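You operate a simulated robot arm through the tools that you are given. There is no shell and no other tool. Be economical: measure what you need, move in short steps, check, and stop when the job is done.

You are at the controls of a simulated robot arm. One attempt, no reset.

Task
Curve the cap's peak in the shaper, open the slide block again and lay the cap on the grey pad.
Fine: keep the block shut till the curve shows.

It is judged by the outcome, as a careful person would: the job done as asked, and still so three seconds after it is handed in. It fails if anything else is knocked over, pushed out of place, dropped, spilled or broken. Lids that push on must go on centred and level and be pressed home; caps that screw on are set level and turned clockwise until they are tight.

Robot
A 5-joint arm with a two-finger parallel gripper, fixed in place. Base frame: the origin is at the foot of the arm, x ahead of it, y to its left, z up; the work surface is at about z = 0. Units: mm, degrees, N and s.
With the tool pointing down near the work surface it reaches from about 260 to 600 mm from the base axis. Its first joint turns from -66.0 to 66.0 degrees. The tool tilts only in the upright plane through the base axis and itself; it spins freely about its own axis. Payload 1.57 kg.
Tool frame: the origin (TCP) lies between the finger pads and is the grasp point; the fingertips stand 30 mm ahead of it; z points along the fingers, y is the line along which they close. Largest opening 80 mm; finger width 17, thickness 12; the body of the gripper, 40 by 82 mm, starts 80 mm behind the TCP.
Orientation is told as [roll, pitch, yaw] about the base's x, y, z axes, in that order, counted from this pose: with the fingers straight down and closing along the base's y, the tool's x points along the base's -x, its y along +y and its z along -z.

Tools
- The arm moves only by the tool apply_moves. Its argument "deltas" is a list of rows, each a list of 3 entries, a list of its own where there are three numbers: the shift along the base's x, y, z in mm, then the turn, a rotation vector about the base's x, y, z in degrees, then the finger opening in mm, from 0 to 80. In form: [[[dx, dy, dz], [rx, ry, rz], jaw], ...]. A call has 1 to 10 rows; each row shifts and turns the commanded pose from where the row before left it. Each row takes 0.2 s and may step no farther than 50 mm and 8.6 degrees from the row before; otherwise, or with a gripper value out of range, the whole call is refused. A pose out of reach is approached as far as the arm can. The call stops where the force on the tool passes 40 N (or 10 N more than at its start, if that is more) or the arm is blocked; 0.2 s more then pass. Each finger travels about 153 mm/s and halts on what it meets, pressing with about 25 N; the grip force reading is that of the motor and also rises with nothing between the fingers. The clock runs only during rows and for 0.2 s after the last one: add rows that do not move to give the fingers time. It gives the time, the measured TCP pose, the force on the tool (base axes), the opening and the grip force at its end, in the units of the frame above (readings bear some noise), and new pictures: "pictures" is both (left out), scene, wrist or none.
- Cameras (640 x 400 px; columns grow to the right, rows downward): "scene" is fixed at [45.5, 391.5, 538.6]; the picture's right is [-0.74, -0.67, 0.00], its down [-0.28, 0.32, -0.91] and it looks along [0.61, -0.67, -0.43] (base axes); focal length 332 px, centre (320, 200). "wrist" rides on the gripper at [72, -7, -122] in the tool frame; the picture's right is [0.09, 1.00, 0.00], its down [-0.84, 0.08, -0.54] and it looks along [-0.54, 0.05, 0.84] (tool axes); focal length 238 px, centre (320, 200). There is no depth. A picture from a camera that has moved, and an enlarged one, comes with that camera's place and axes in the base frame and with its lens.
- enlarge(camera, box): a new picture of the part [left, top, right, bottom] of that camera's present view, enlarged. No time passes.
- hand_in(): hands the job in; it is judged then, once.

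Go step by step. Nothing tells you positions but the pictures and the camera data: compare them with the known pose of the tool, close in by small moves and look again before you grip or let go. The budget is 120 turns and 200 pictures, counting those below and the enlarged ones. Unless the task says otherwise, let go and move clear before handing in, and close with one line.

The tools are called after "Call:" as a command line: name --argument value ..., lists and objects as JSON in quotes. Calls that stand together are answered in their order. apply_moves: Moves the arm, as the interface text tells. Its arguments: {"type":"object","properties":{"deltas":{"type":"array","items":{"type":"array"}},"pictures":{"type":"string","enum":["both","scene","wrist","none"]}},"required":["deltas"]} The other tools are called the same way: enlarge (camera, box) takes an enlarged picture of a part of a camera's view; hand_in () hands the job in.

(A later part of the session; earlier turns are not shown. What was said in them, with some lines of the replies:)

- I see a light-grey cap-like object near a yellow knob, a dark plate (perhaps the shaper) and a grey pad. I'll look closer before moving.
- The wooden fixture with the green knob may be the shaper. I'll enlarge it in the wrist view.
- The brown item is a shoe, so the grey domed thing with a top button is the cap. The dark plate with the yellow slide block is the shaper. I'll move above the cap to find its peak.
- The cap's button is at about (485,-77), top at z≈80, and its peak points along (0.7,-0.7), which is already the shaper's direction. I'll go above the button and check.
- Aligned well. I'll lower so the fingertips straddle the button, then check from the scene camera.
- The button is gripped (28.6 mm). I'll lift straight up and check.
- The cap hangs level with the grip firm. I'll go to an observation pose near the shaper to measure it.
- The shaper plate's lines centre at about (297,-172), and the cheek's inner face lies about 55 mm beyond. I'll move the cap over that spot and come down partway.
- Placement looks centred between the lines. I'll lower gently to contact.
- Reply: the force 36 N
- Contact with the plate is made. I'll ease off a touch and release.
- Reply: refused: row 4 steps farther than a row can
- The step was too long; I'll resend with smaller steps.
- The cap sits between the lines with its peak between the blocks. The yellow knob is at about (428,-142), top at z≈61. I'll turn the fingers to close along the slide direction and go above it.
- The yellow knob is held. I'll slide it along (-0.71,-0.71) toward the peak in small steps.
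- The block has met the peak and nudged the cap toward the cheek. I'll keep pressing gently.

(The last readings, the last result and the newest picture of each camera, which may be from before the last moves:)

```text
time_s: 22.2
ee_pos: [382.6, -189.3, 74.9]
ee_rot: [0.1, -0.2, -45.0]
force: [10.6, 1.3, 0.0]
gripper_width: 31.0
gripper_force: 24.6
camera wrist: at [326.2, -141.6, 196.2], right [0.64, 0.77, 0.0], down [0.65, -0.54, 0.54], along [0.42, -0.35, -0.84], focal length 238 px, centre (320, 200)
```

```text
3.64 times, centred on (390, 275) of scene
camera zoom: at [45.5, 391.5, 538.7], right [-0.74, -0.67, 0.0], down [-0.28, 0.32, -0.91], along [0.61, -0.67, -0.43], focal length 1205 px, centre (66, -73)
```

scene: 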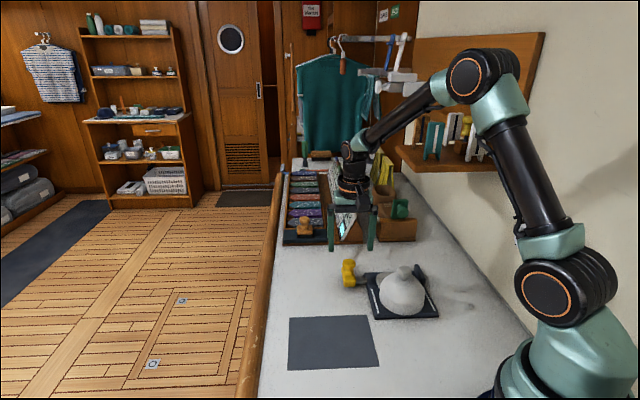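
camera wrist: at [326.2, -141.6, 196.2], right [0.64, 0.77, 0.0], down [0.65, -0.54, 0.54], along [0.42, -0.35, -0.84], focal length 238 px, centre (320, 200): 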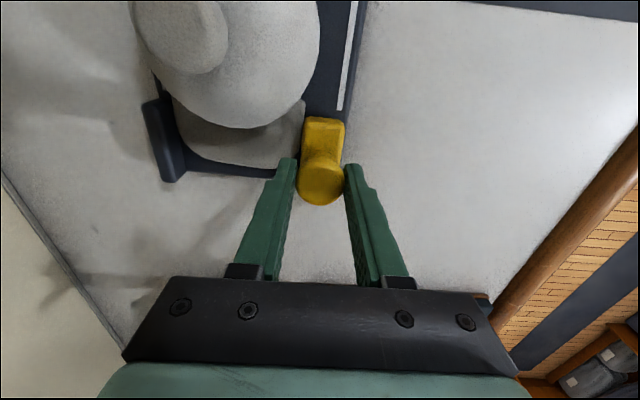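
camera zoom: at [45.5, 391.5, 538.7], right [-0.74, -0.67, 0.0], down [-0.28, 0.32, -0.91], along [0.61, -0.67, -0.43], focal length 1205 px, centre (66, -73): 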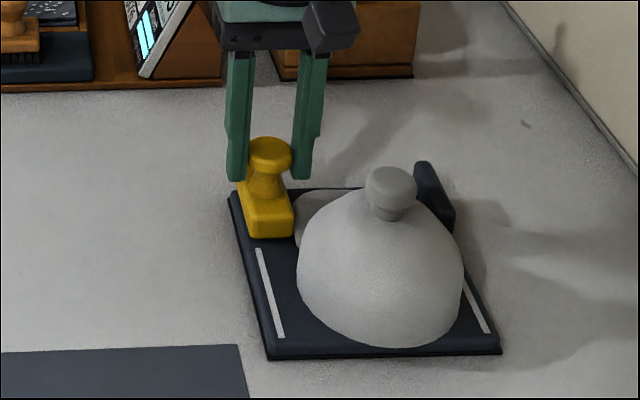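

The block has the peak against the cheek, but the base plate has begun to creep by a few mm. I'll look closely before pushing any more.

Call:
enlarge --camera "scene" --box '[365, 250, 445, 310]'

Call:
enlarge --camera "wrist" --box '[120, 60, 380, 220]'

```text
6.67 times, centred on (405, 280) of scene
camera zoom: at [45.5, 391.5, 538.7], right [-0.74, -0.67, 0.0], down [-0.28, 0.32, -0.91], along [0.61, -0.67, -0.43], focal length 2210 px, centre (-247, -333)
```

zoom: 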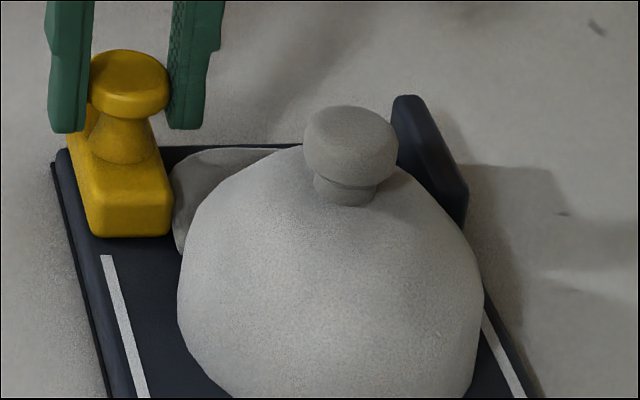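

```text
2.46 times, centred on (250, 140) of wrist
camera zoom: at [326.2, -141.6, 196.2], right [0.64, 0.77, 0.0], down [0.65, -0.54, 0.54], along [0.42, -0.35, -0.84], focal length 587 px, centre (492, 348)
```

zoom: 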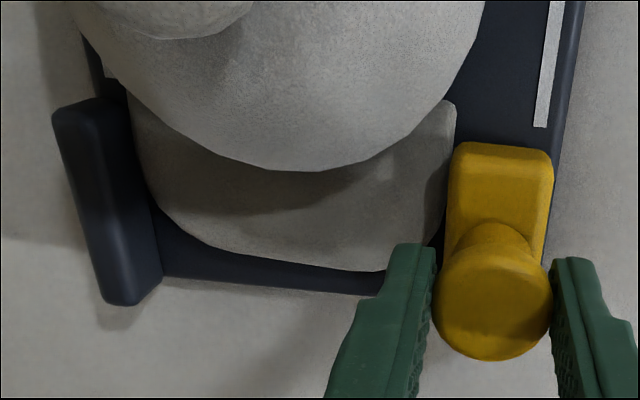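

The peak now touches both cheek and block. I'll add downward load on the block so the base holds, then squeeze on.

Call:
apply_moves --deltas '[[[0, 0, -1.5], [0, 0, 0], 15], [[0, 0, -1.5], [0, 0, 0], 15], [[0, 0, 0], [0, 0, 0], 15]]' --pictures "none"

Call:
enlarge --camera "scene" --box '[320, 220, 460, 330]'

```text
time_s: 23.0
ee_pos: [383.1, -189.7, 71.6]
ee_rot: [0.1, -0.3, -45.0]
force: [5.2, 6.9, 22.0]
gripper_width: 31.0
gripper_force: 24.8
```

```text
3.64 times, centred on (390, 275) of scene
camera zoom: at [45.4, 391.6, 538.6], right [-0.74, -0.67, 0.0], down [-0.28, 0.32, -0.91], along [0.61, -0.67, -0.43], focal length 1205 px, centre (66, -73)
```

zoom: 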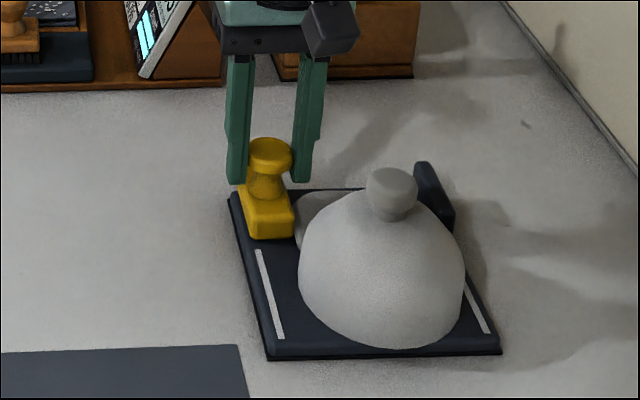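

Call:
apply_moves --deltas '[[[0, 0, -0.7], [0, 0, 0], 15], [[-1.5, -1.5, 0], [0, 0, 0], 15], [[-1.5, -1.5, 0], [0, 0, 0], 15], [[0, 0, 0], [0, 0, 0], 15]]' --pictures "none"

Call:
enlarge --camera "scene" --box '[320, 220, 460, 330]'

```text
time_s: 24.0
ee_pos: [380.6, -189.9, 70.1]
ee_rot: [0.2, -0.2, -45.1]
force: [14.6, 7.4, 10.1]
gripper_width: 31.2
gripper_force: 25.0
```

```text
3.64 times, centred on (390, 275) of scene
camera zoom: at [45.4, 391.6, 538.6], right [-0.74, -0.67, 0.0], down [-0.28, 0.32, -0.91], along [0.61, -0.67, -0.43], focal length 1205 px, centre (66, -73)
```

zoom: 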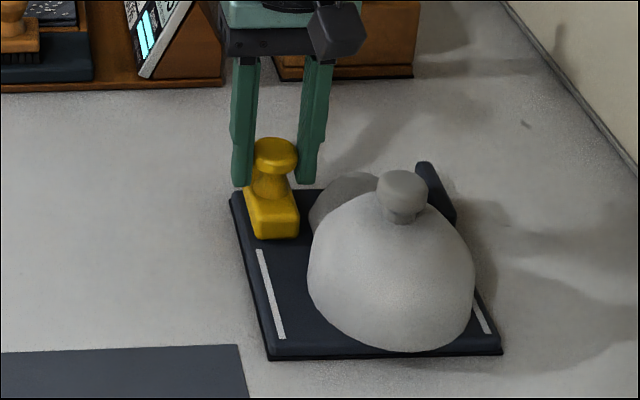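

Call:
enlarge --camera "scene" --box '[365, 250, 445, 310]'

Call:
enlarge --camera "wrist" --box '[120, 0, 380, 220]'

```text
6.67 times, centred on (405, 280) of scene
camera zoom: at [45.4, 391.6, 538.6], right [-0.74, -0.67, 0.0], down [-0.28, 0.32, -0.91], along [0.61, -0.67, -0.43], focal length 2210 px, centre (-247, -333)
```

zoom: 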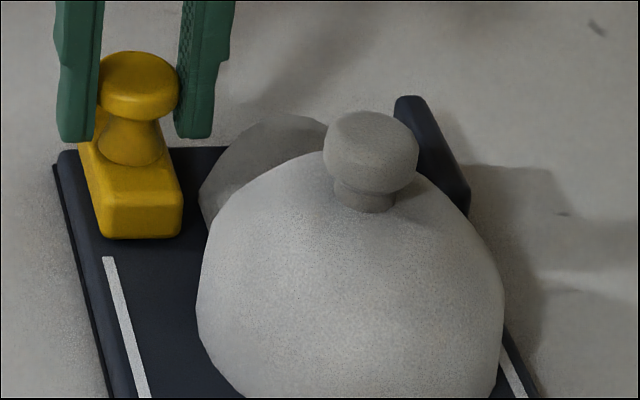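

```text
1.82 times, centred on (250, 110) of wrist
camera zoom: at [323.7, -144.2, 191.8], right [0.64, 0.77, 0.0], down [0.64, -0.54, 0.55], along [0.42, -0.35, -0.84], focal length 433 px, centre (447, 364)
```

zoom: 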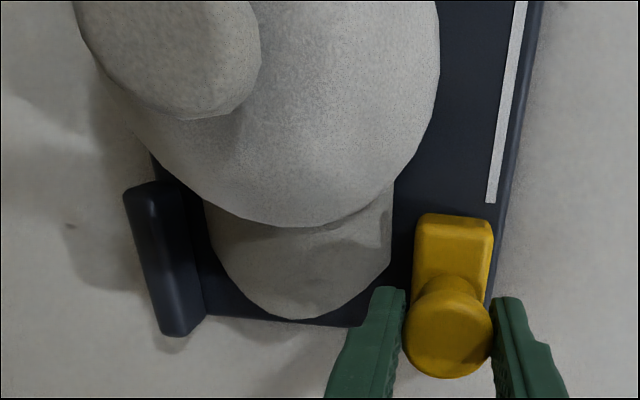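

The peak has sprung into an arch and is narrower now. I'll wait a second with the block shut to see whether the shape is settled.

Call:
apply_moves --deltas '[[[0, 0, 0], [0, 0, 0], 15], [[0, 0, 0], [0, 0, 0], 15], [[0, 0, 0], [0, 0, 0], 15], [[0, 0, 0], [0, 0, 0], 15], [[0, 0, 0], [0, 0, 0], 15]]' --pictures "none"

Call:
enlarge --camera "scene" --box '[365, 250, 445, 310]'

Call:
enlarge --camera "wrist" --box '[120, 0, 380, 220]'

```text
time_s: 25.2
ee_pos: [380.1, -190.9, 69.6]
ee_rot: [0.0, -0.1, -45.1]
force: [11.9, -3.0, 0.0]
gripper_width: 30.7
gripper_force: 24.8
```

```text
6.67 times, centred on (405, 280) of scene
camera zoom: at [45.5, 391.5, 538.6], right [-0.74, -0.67, 0.0], down [-0.28, 0.32, -0.91], along [0.61, -0.67, -0.43], focal length 2210 px, centre (-247, -333)
```

zoom: 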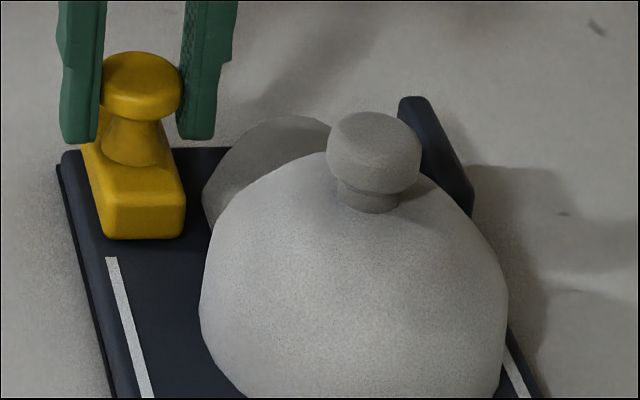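

```text
1.82 times, centred on (250, 110) of wrist
camera zoom: at [323.0, -144.5, 191.7], right [0.64, 0.77, 0.0], down [0.65, -0.54, 0.54], along [0.42, -0.35, -0.84], focal length 433 px, centre (447, 364)
```

zoom: 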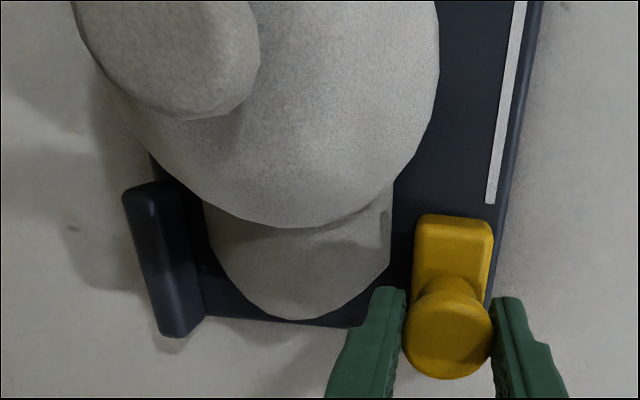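

The curve is settled and holds. Now I'll pull the slide block back open.

Call:
apply_moves --deltas '[[[3, 3, 0], [0, 0, 0], 15], [[6, 6, 0], [0, 0, 0], 15], [[7, 7, 0], [0, 0, 0], 15], [[7, 7, 0], [0, 0, 0], 15], [[7, 7, 0], [0, 0, 0], 15], [[7, 7, 0], [0, 0, 0], 15], [[4, 4, 0], [0, 0, 0], 15], [[0, 0, 0], [0, 0, 0], 15]]' --pictures "wrist"

Call:
enlarge --camera "scene" --box '[320, 220, 460, 330]'

```text
time_s: 27.0
ee_pos: [421.4, -149.4, 69.6]
ee_rot: [0.0, 0.1, -45.0]
force: [5.6, -4.6, -0.6]
gripper_width: 30.9
gripper_force: 24.9
camera wrist: at [364.0, -103.1, 191.7], right [0.64, 0.77, 0.0], down [0.65, -0.54, 0.54], along [0.42, -0.35, -0.84], focal length 238 px, centre (320, 200)
```

wrist: 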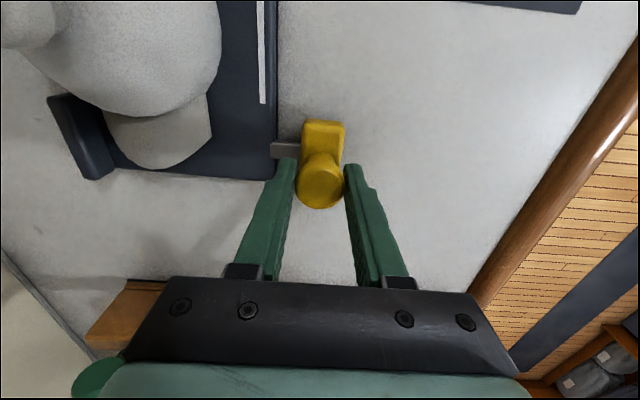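

```text
3.64 times, centred on (390, 275) of scene
camera zoom: at [45.5, 391.6, 538.6], right [-0.74, -0.67, 0.0], down [-0.28, 0.32, -0.91], along [0.61, -0.67, -0.43], focal length 1205 px, centre (66, -73)
```

zoom: 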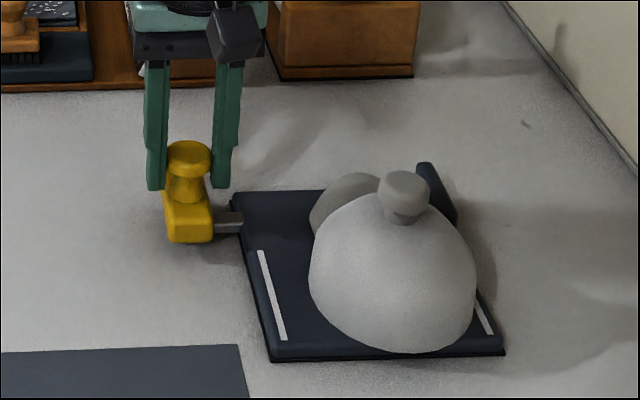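

Call:
apply_moves --deltas '[[[3, 3, 0], [0, 0, 0], 15], [[2, 2, 0], [0, 0, 0], 15], [[2, 2, 0], [0, 0, 0], 15], [[1, 1, 0], [0, 0, 0], 15], [[0, 0, 0], [0, 0, 0], 15]]' --pictures "none"

Call:
enlarge --camera "scene" --box '[320, 220, 460, 330]'

```text
time_s: 28.2
ee_pos: [427.2, -141.4, 69.4]
ee_rot: [-0.2, 0.2, -45.1]
force: [-14.7, -9.9, 6.2]
gripper_width: 31.1
gripper_force: 24.8
```

```text
3.64 times, centred on (390, 275) of scene
camera zoom: at [45.5, 391.6, 538.6], right [-0.74, -0.67, 0.0], down [-0.28, 0.32, -0.91], along [0.61, -0.67, -0.43], focal length 1205 px, centre (66, -73)
```

zoom: 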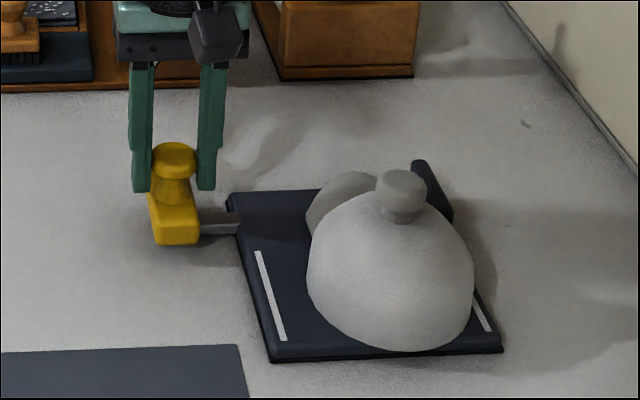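

The slide is fully open at its stop. I'll relax the pull, release the knob and rise.

Call:
apply_moves --deltas '[[[-0.7, -0.7, 0], [0, 0, 0], 15], [[0, 0, 0], [0, 0, 0], 40], [[0, 0, 0], [0, 0, 0], 70], [[0, 0, 0], [0, 0, 0], 80], [[0, 0, 30], [0, 0, 0], 80], [[0, 0, 45], [0, 0, 0], 80], [[0, 0, 45], [0, 0, 0], 80], [[0, 0, 30], [0, 0, 0], 80], [[0, 0, 0], [0, 0, 0], 80]]'

Call:
enlarge --camera "scene" --box '[320, 220, 460, 330]'

Call:
enlarge --camera "wrist" --box '[120, 0, 380, 180]'

```text
time_s: 30.2
ee_pos: [428.0, -142.9, 219.4]
ee_rot: [0.1, 0.0, -45.1]
force: [0.4, 0.2, -0.3]
gripper_width: 79.9
gripper_force: 0.1
camera wrist: at [371.6, -95.7, 342.1], right [0.64, 0.77, 0.0], down [0.65, -0.54, 0.54], along [0.42, -0.35, -0.84], focal length 238 px, centre (320, 200)
```

scene: 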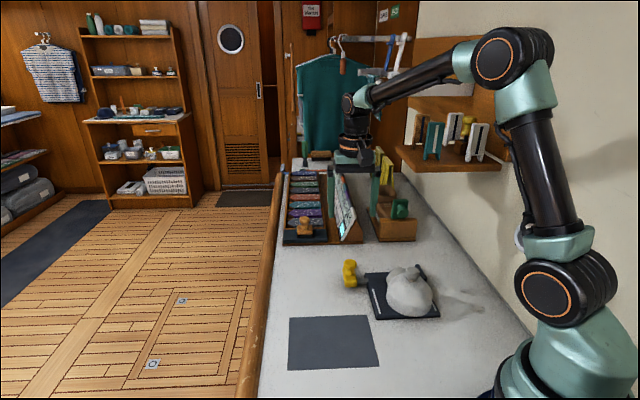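
wrist: 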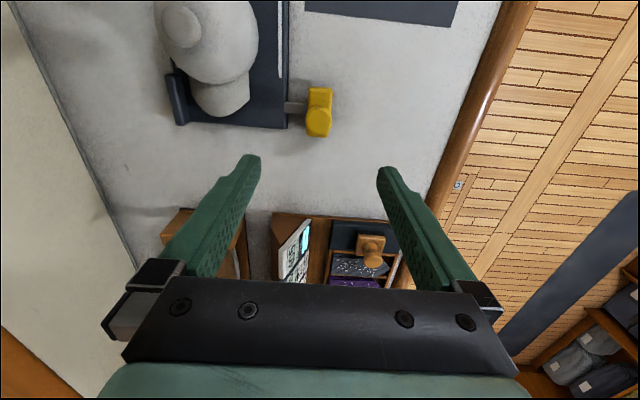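

```text
3.64 times, centred on (390, 275) of scene
camera zoom: at [45.5, 391.5, 538.6], right [-0.74, -0.67, 0.0], down [-0.28, 0.32, -0.91], along [0.61, -0.67, -0.43], focal length 1205 px, centre (66, -73)
```

zoom: 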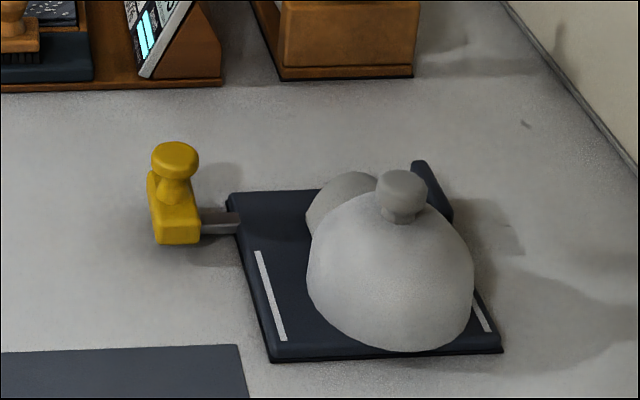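

```text
2.22 times, centred on (250, 90) of wrist
camera zoom: at [371.6, -95.7, 342.1], right [0.64, 0.77, 0.0], down [0.65, -0.54, 0.54], along [0.42, -0.35, -0.84], focal length 530 px, centre (476, 444)
```

zoom: 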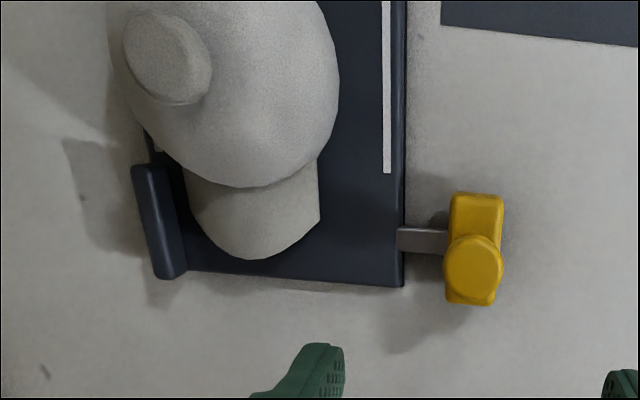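

The slide is open and the curve persists. The cap's button is now near (285,-180); I'll go above it and look.

Call:
apply_moves --deltas '[[[-36, -9, 0], [0, 0, 0], 80], [[-36, -9, 0], [0, 0, 0], 80], [[-36, -9, 0], [0, 0, 0], 80], [[-35, -10, -20], [0, 0, 0], 80], [[0, 0, -25], [0, 0, 0], 80], [[0, 0, 0], [0, 0, 0], 80]]'

Call:
enlarge --camera "scene" --box '[340, 200, 480, 330]'

```text
time_s: 31.6
ee_pos: [283.1, -179.8, 174.4]
ee_rot: [-0.1, 0.0, -45.0]
force: [-0.4, -0.5, 0.2]
gripper_width: 80.1
gripper_force: 0.0
camera wrist: at [227.6, -133.5, 295.8], right [0.64, 0.77, 0.0], down [0.65, -0.54, 0.54], along [0.42, -0.35, -0.84], focal length 238 px, centre (320, 200)
```

scene: 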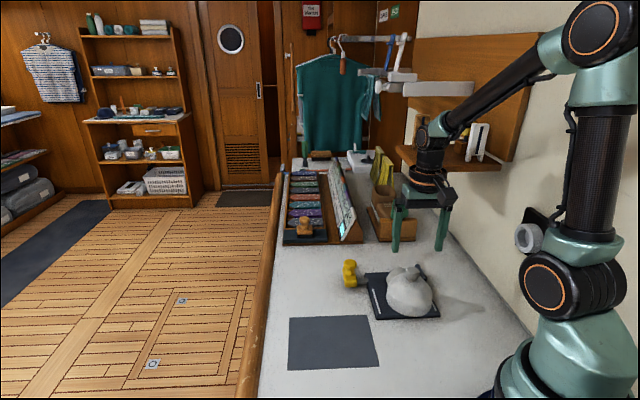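
wrist: 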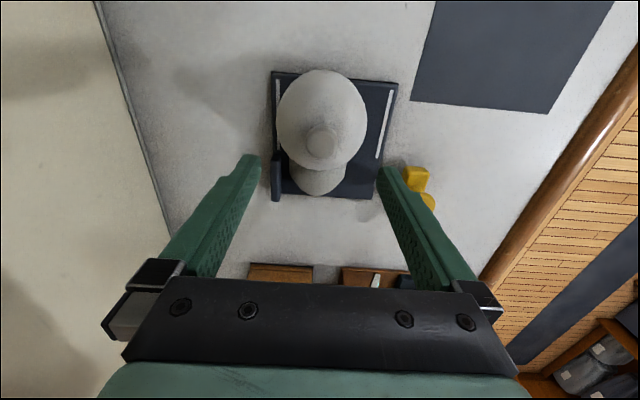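

```text
3.08 times, centred on (410, 265) of scene
camera zoom: at [45.5, 391.5, 538.6], right [-0.74, -0.67, 0.0], down [-0.28, 0.32, -0.91], along [0.61, -0.67, -0.43], focal length 1020 px, centre (43, 0)
```

zoom: 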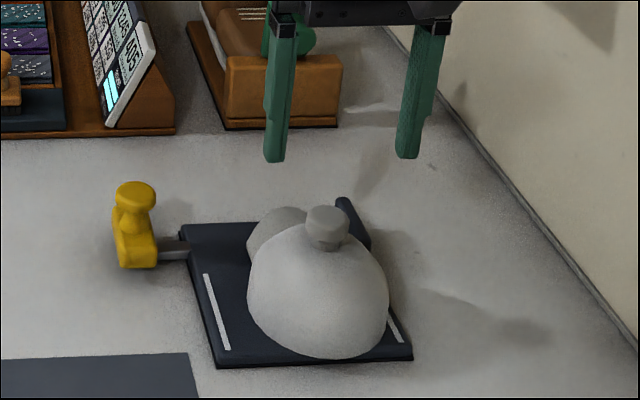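

Call:
apply_moves --deltas '[[[1.5, 2, -25], [0, 0, 0], 80], [[0, 0, -25], [0, 0, 0], 80], [[0, 0, -14], [0, 0, 0], 80], [[0, 0, 0], [0, 0, 0], 80]]' --pictures "wrist"

Call:
enlarge --camera "scene" --box '[340, 220, 460, 320]'

```text
time_s: 32.6
ee_pos: [287.1, -178.1, 111.2]
ee_rot: [0.0, -0.1, -45.0]
force: [-0.6, -0.9, -0.2]
gripper_width: 80.2
gripper_force: 0.0
camera wrist: at [230.4, -131.2, 232.3], right [0.64, 0.77, 0.0], down [0.65, -0.54, 0.54], along [0.42, -0.35, -0.84], focal length 238 px, centre (320, 200)
```

wrist: 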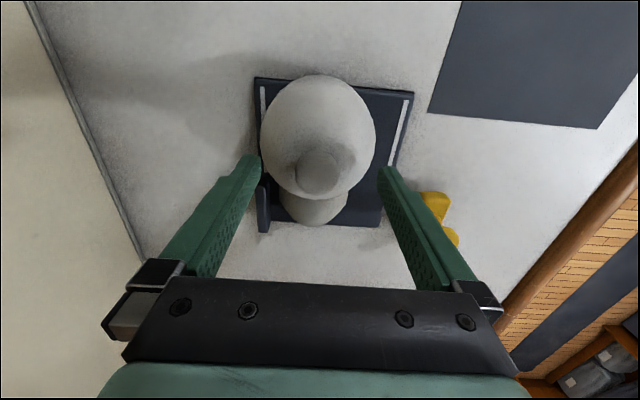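

```text
4.00 times, centred on (400, 270) of scene
camera zoom: at [45.5, 391.5, 538.6], right [-0.74, -0.67, 0.0], down [-0.28, 0.32, -0.91], along [0.61, -0.67, -0.43], focal length 1326 px, centre (0, -80)
```

zoom: 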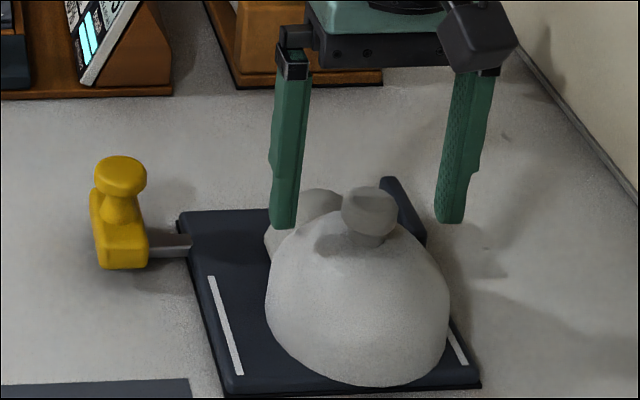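

Call:
apply_moves --deltas '[[[-1.8, 1.8, -3], [0, 0, 0], 80], [[0, 0, -3], [0, 0, 0], 80], [[0, 0, 0], [0, 0, 0], 50], [[0, 0, 0], [0, 0, 0], 20], [[0, 0, 0], [0, 0, 0], 10], [[0, 0, 0], [0, 0, 0], 10]]' --pictures "wrist"

Call:
enlarge --camera "scene" --box '[340, 220, 460, 320]'

```text
time_s: 34.0
ee_pos: [285.4, -175.6, 103.6]
ee_rot: [0.0, 0.0, -45.0]
force: [-1.0, -1.3, 1.9]
gripper_width: 28.7
gripper_force: 25.2
camera wrist: at [228.5, -129.5, 226.6], right [0.64, 0.77, 0.0], down [0.65, -0.54, 0.54], along [0.42, -0.35, -0.84], focal length 238 px, centre (320, 200)
```

wrist: 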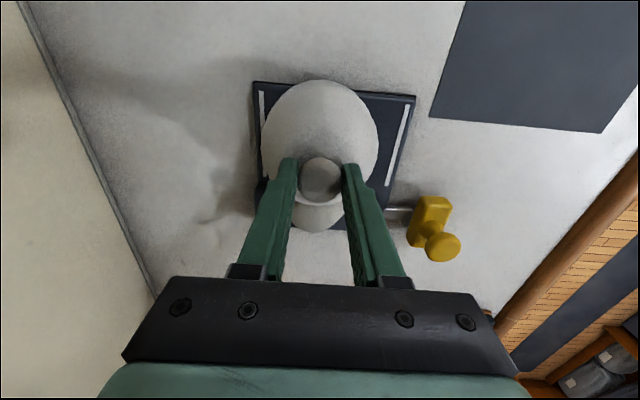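

```text
4.00 times, centred on (400, 270) of scene
camera zoom: at [45.5, 391.5, 538.6], right [-0.74, -0.67, 0.0], down [-0.28, 0.32, -0.91], along [0.61, -0.67, -0.43], focal length 1326 px, centre (0, -80)
```

zoom: 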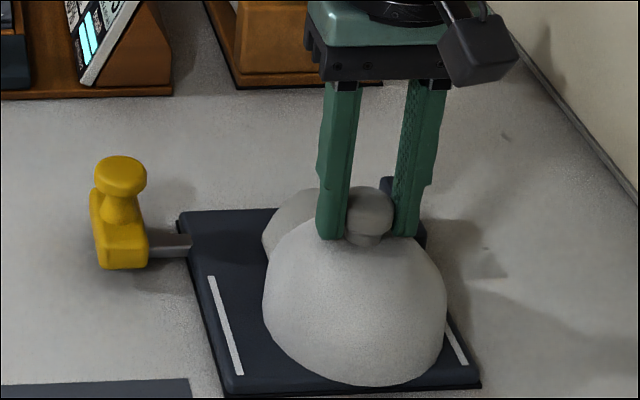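

Gripped. I'll lift straight up first and check it came cleanly.

Call:
apply_moves --deltas '[[[0, 0, 10], [0, 0, 0], 10], [[0, 0, 25], [0, 0, 0], 10], [[0, 0, 40], [0, 0, 0], 10], [[0, 0, 40], [0, 0, 0], 10], [[0, 0, 0], [0, 0, 0], 10]]'

Call:
enlarge --camera "scene" --box '[320, 180, 460, 330]'

```text
time_s: 35.2
ee_pos: [284.7, -176.4, 218.2]
ee_rot: [0.0, 0.0, -45.0]
force: [0.6, -0.7, -0.3]
gripper_width: 28.6
gripper_force: 25.0
camera wrist: at [227.7, -129.5, 341.6], right [0.64, 0.77, 0.0], down [0.65, -0.54, 0.54], along [0.42, -0.35, -0.84], focal length 238 px, centre (320, 200)
```

scene: 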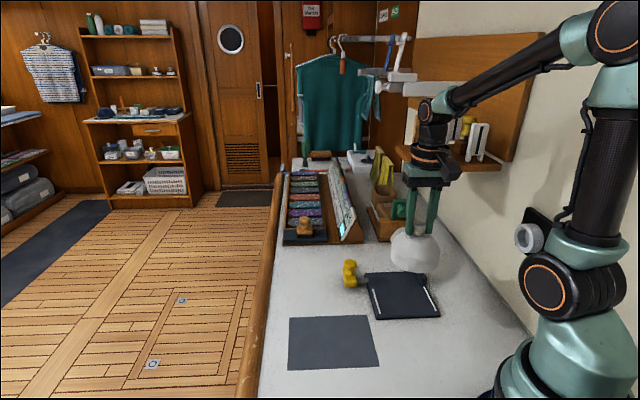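
wrist: 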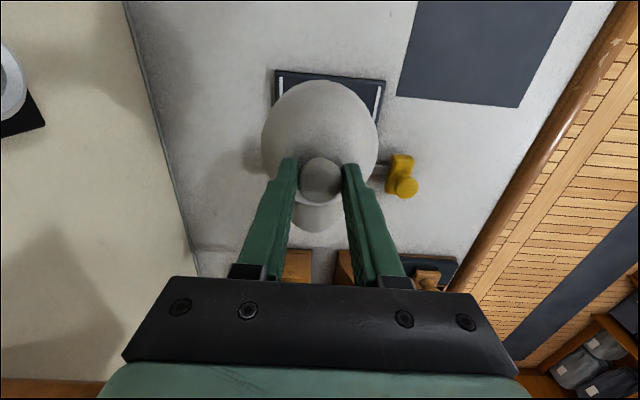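

```text
2.67 times, centred on (390, 255) of scene
camera zoom: at [45.5, 391.5, 538.6], right [-0.74, -0.67, 0.0], down [-0.28, 0.32, -0.91], along [0.61, -0.67, -0.43], focal length 884 px, centre (133, 53)
```

zoom: 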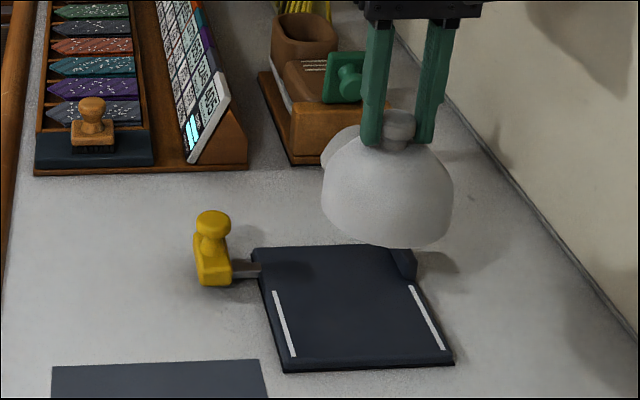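

The cap lifted cleanly. Pad corners put its centre at about (350,18), long axis at 45°. I'll carry the cap there, turning it 90° so its length lies along the pad's long side.

Call:
apply_moves --deltas '[[[4.3, 15, 5], [0, 0, 7.5], 10], [[4.3, 15, 5], [0, 0, 7.5], 10], [[4.3, 15, 0], [0, 0, 7.5], 10], [[4.3, 15, 0], [0, 0, 7.5], 10], [[4.3, 15, 0], [0, 0, 7.5], 10], [[4.3, 15, 0], [0, 0, 7.5], 10], [[0, 0, 0], [0, 0, 0], 10]]' --pictures "none"

Call:
apply_moves --deltas '[[[4.3, 15, 0], [0, 0, 7.5], 10], [[4.3, 15, 0], [0, 0, 7.5], 10], [[4.3, 15, 0], [0, 0, 7.5], 10], [[4.3, 15, 0], [0, 0, 7.5], 10], [[4.3, 15, 0], [0, 0, 7.5], 10], [[4.3, 15, 0], [0, 0, 7.5], 10], [[0, 0, 0], [0, 0, 0], 10]]'

Call:
enlarge --camera "scene" --box '[260, 200, 460, 390]'

```text
time_s: 36.8
ee_pos: [311.0, -85.8, 229.5]
ee_rot: [-0.1, 0.0, 0.1]
force: [0.7, 0.3, -0.9]
gripper_width: 28.8
gripper_force: 25.1
```

```text
time_s: 38.4
ee_pos: [337.1, 3.8, 230.4]
ee_rot: [0.1, 0.0, 45.1]
force: [0.1, 0.0, -1.7]
gripper_width: 28.4
gripper_force: 25.1
camera wrist: at [289.0, -51.0, 352.3], right [-0.77, 0.64, 0.0], down [0.54, 0.65, 0.54], along [0.35, 0.42, -0.84], focal length 238 px, centre (320, 200)
```

scene: 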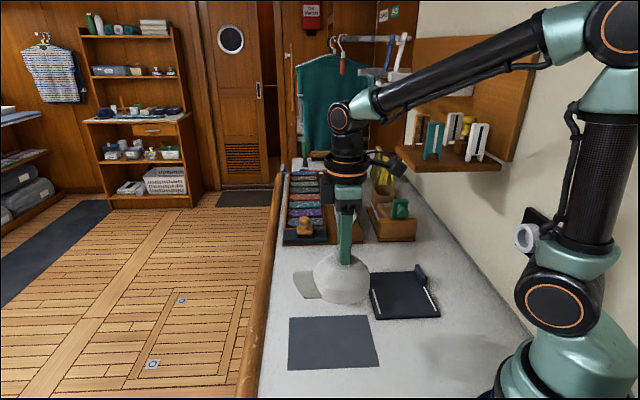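
wrist: 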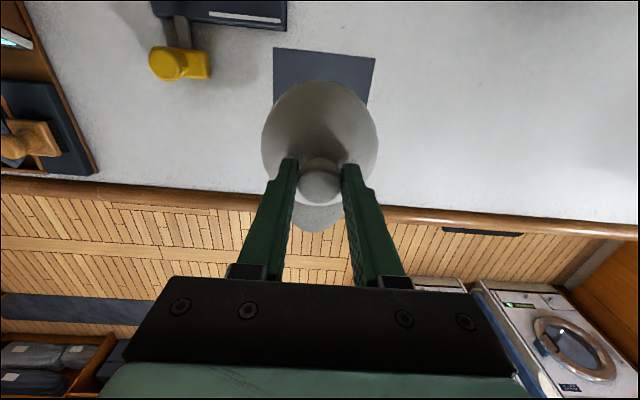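

```text
2.11 times, centred on (360, 295) of scene
camera zoom: at [45.5, 391.5, 538.6], right [-0.74, -0.67, 0.0], down [-0.28, 0.32, -0.91], along [0.61, -0.67, -0.43], focal length 698 px, centre (236, 0)
```

zoom: 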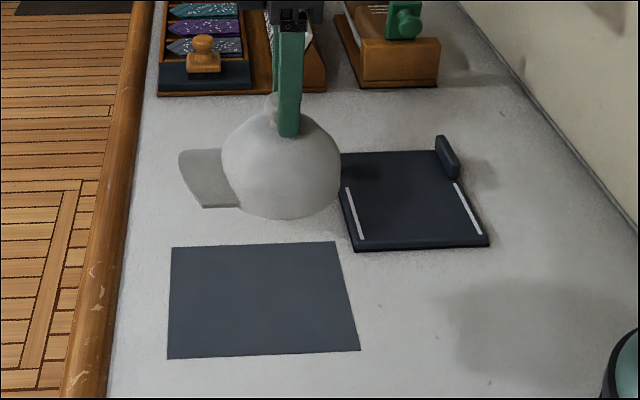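

Positioned over the pad. I'll lower most of the way and check.

Call:
apply_moves --deltas '[[[0, 0, -35], [0, 0, 0], 10], [[0, 0, -35], [0, 0, 0], 10], [[0, 0, -30], [0, 0, 0], 10], [[0, 0, -20], [0, 0, 0], 10], [[0, 0, 0], [0, 0, 0], 10]]' --pictures "wrist"

Call:
enlarge --camera "scene" --box '[260, 240, 440, 390]'

```text
time_s: 39.6
ee_pos: [337.9, 4.8, 110.9]
ee_rot: [-0.1, 0.0, 45.0]
force: [-0.5, 0.9, -0.4]
gripper_width: 28.5
gripper_force: 25.4
camera wrist: at [289.7, -50.2, 231.8], right [-0.77, 0.64, 0.0], down [0.54, 0.65, 0.54], along [0.35, 0.42, -0.84], focal length 238 px, centre (320, 200)
```

wrist: 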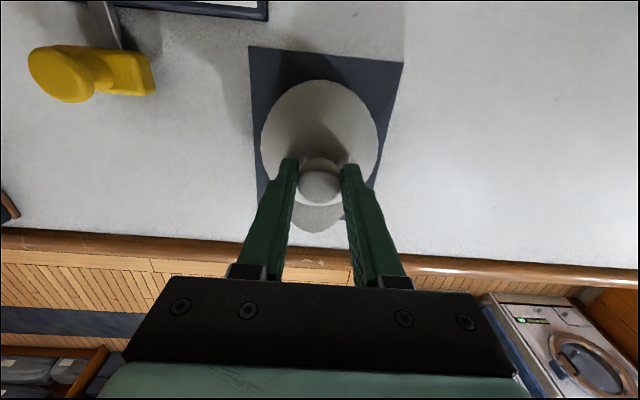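

```text
2.67 times, centred on (350, 315) of scene
camera zoom: at [45.5, 391.5, 538.6], right [-0.74, -0.67, 0.0], down [-0.28, 0.32, -0.91], along [0.61, -0.67, -0.43], focal length 884 px, centre (240, -107)
```

zoom: 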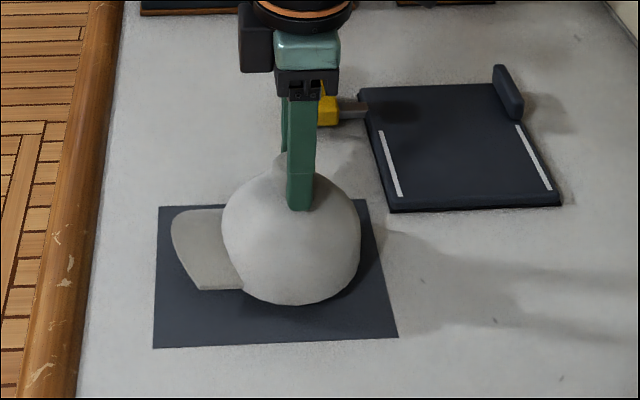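

Call:
apply_moves --deltas '[[[0, 0, -8], [0, 0, 0], 10], [[0, 0, -6], [0, 0, 0], 10], [[0, 0, -2], [0, 0, 0], 10], [[0, 0, 0], [0, 0, 0], 10]]' --pictures "none"

Call:
enlarge --camera "scene" --box '[260, 240, 440, 390]'

```text
time_s: 40.6
ee_pos: [335.9, 4.9, 93.2]
ee_rot: [0.0, 0.0, 45.1]
force: [-0.1, 0.2, -1.5]
gripper_width: 28.5
gripper_force: 24.7
```

```text
2.67 times, centred on (350, 315) of scene
camera zoom: at [45.5, 391.5, 538.6], right [-0.74, -0.67, 0.0], down [-0.28, 0.32, -0.91], along [0.61, -0.67, -0.43], focal length 884 px, centre (240, -107)
```

zoom: 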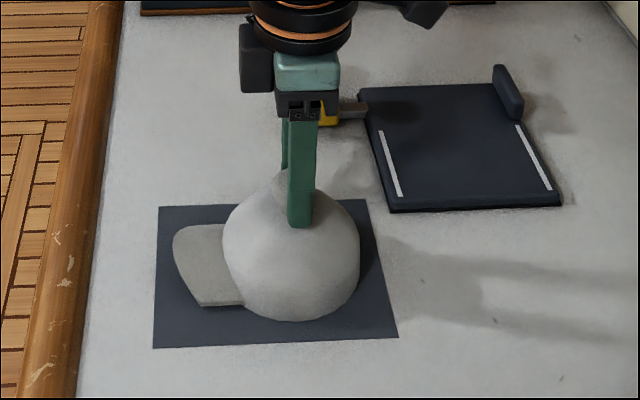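

Call:
apply_moves --deltas '[[[0, 0, -1], [0, 0, 0], 10], [[0, 0, 0], [0, 0, 0], 10]]' --pictures "none"

```text
time_s: 41.2
ee_pos: [336.7, 5.5, 93.1]
ee_rot: [0.0, 0.1, 45.0]
force: [0.1, -0.7, -1.8]
gripper_width: 28.6
gripper_force: 24.5
```

Call:
apply_moves --deltas '[[[0, 0, -0.8], [0, 0, 0], 10], [[0, 0, -0.7], [0, 0, 0], 10], [[0, 0, 0], [0, 0, 0], 10]]' --pictures "none"

```text
time_s: 42.0
ee_pos: [337.1, 4.8, 92.6]
ee_rot: [0.1, 0.0, 44.9]
force: [-9.7, -4.2, 33.5]
gripper_width: 28.7
gripper_force: 24.9
```

Touchdown. I'll ease off slightly, release and rise.

Call:
apply_moves --deltas '[[[0, 0, 0.7], [0, 0, 0], 10], [[0, 0, 0], [0, 0, 0], 36], [[0, 0, 0], [0, 0, 0], 55], [[0, 0, 0], [0, 0, 0], 70], [[0, 0, 0], [0, 0, 0], 70], [[0, 0, 25], [0, 0, 0], 70], [[0, 0, 40], [0, 0, 0], 70], [[0, 0, 45], [0, 0, 0], 70], [[0, 0, 40], [0, 0, 0], 70], [[0, 0, 0], [0, 0, 0], 70]]'

Call:
enlarge --camera "scene" --box '[260, 240, 450, 390]'

Call:
enlarge --camera "wrist" --box '[190, 0, 450, 200]'

```text
time_s: 44.2
ee_pos: [337.6, 3.9, 242.5]
ee_rot: [0.0, 0.1, 45.0]
force: [-0.2, -0.4, -0.1]
gripper_width: 70.1
gripper_force: 0.1
camera wrist: at [289.7, -51.4, 364.6], right [-0.77, 0.64, 0.0], down [0.54, 0.65, 0.54], along [0.35, 0.42, -0.84], focal length 238 px, centre (320, 200)
```

scene: 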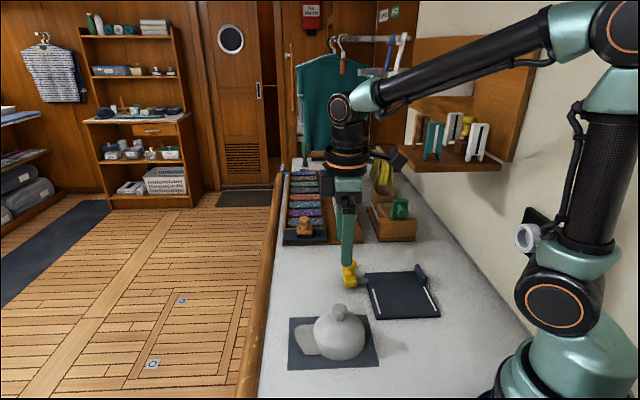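
wrist: 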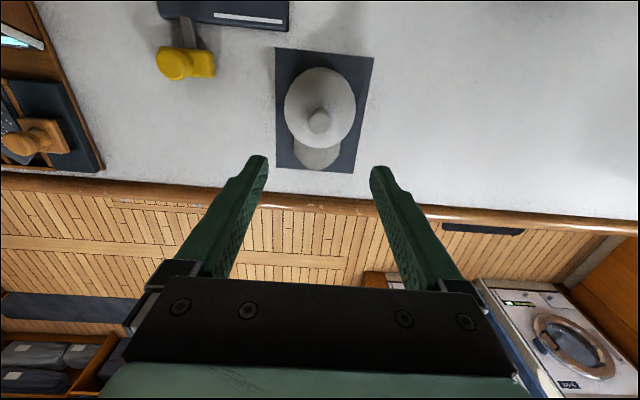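

```text
2.67 times, centred on (355, 315) of scene
camera zoom: at [45.5, 391.5, 538.6], right [-0.74, -0.67, 0.0], down [-0.28, 0.32, -0.91], along [0.61, -0.67, -0.43], focal length 884 px, centre (227, -107)
```

zoom: 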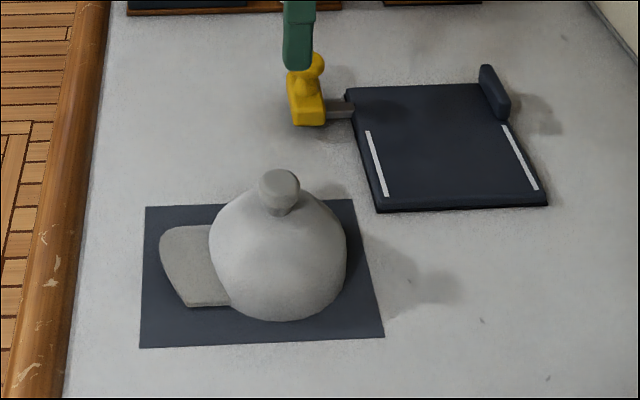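

```text
2.00 times, centred on (320, 100) of wrist
camera zoom: at [289.7, -51.4, 364.6], right [-0.77, 0.64, 0.0], down [0.54, 0.65, 0.54], along [0.35, 0.42, -0.84], focal length 477 px, centre (320, 400)
```

zoom: 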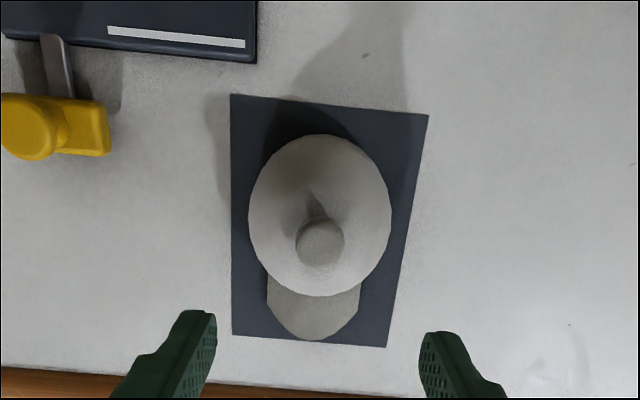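

The cap lies wholly on the pad with its peak curved, the slide block is fully open and the gripper is clear, so I'm handing in.

Call:
hand_in

```text
The job is handed in.
```

The cap's peak is curved, the slide block is open again and the cap lies on the grey pad; the shaper's base crept about 4–5 mm during the squeeze and I pulled it only part of the way back.
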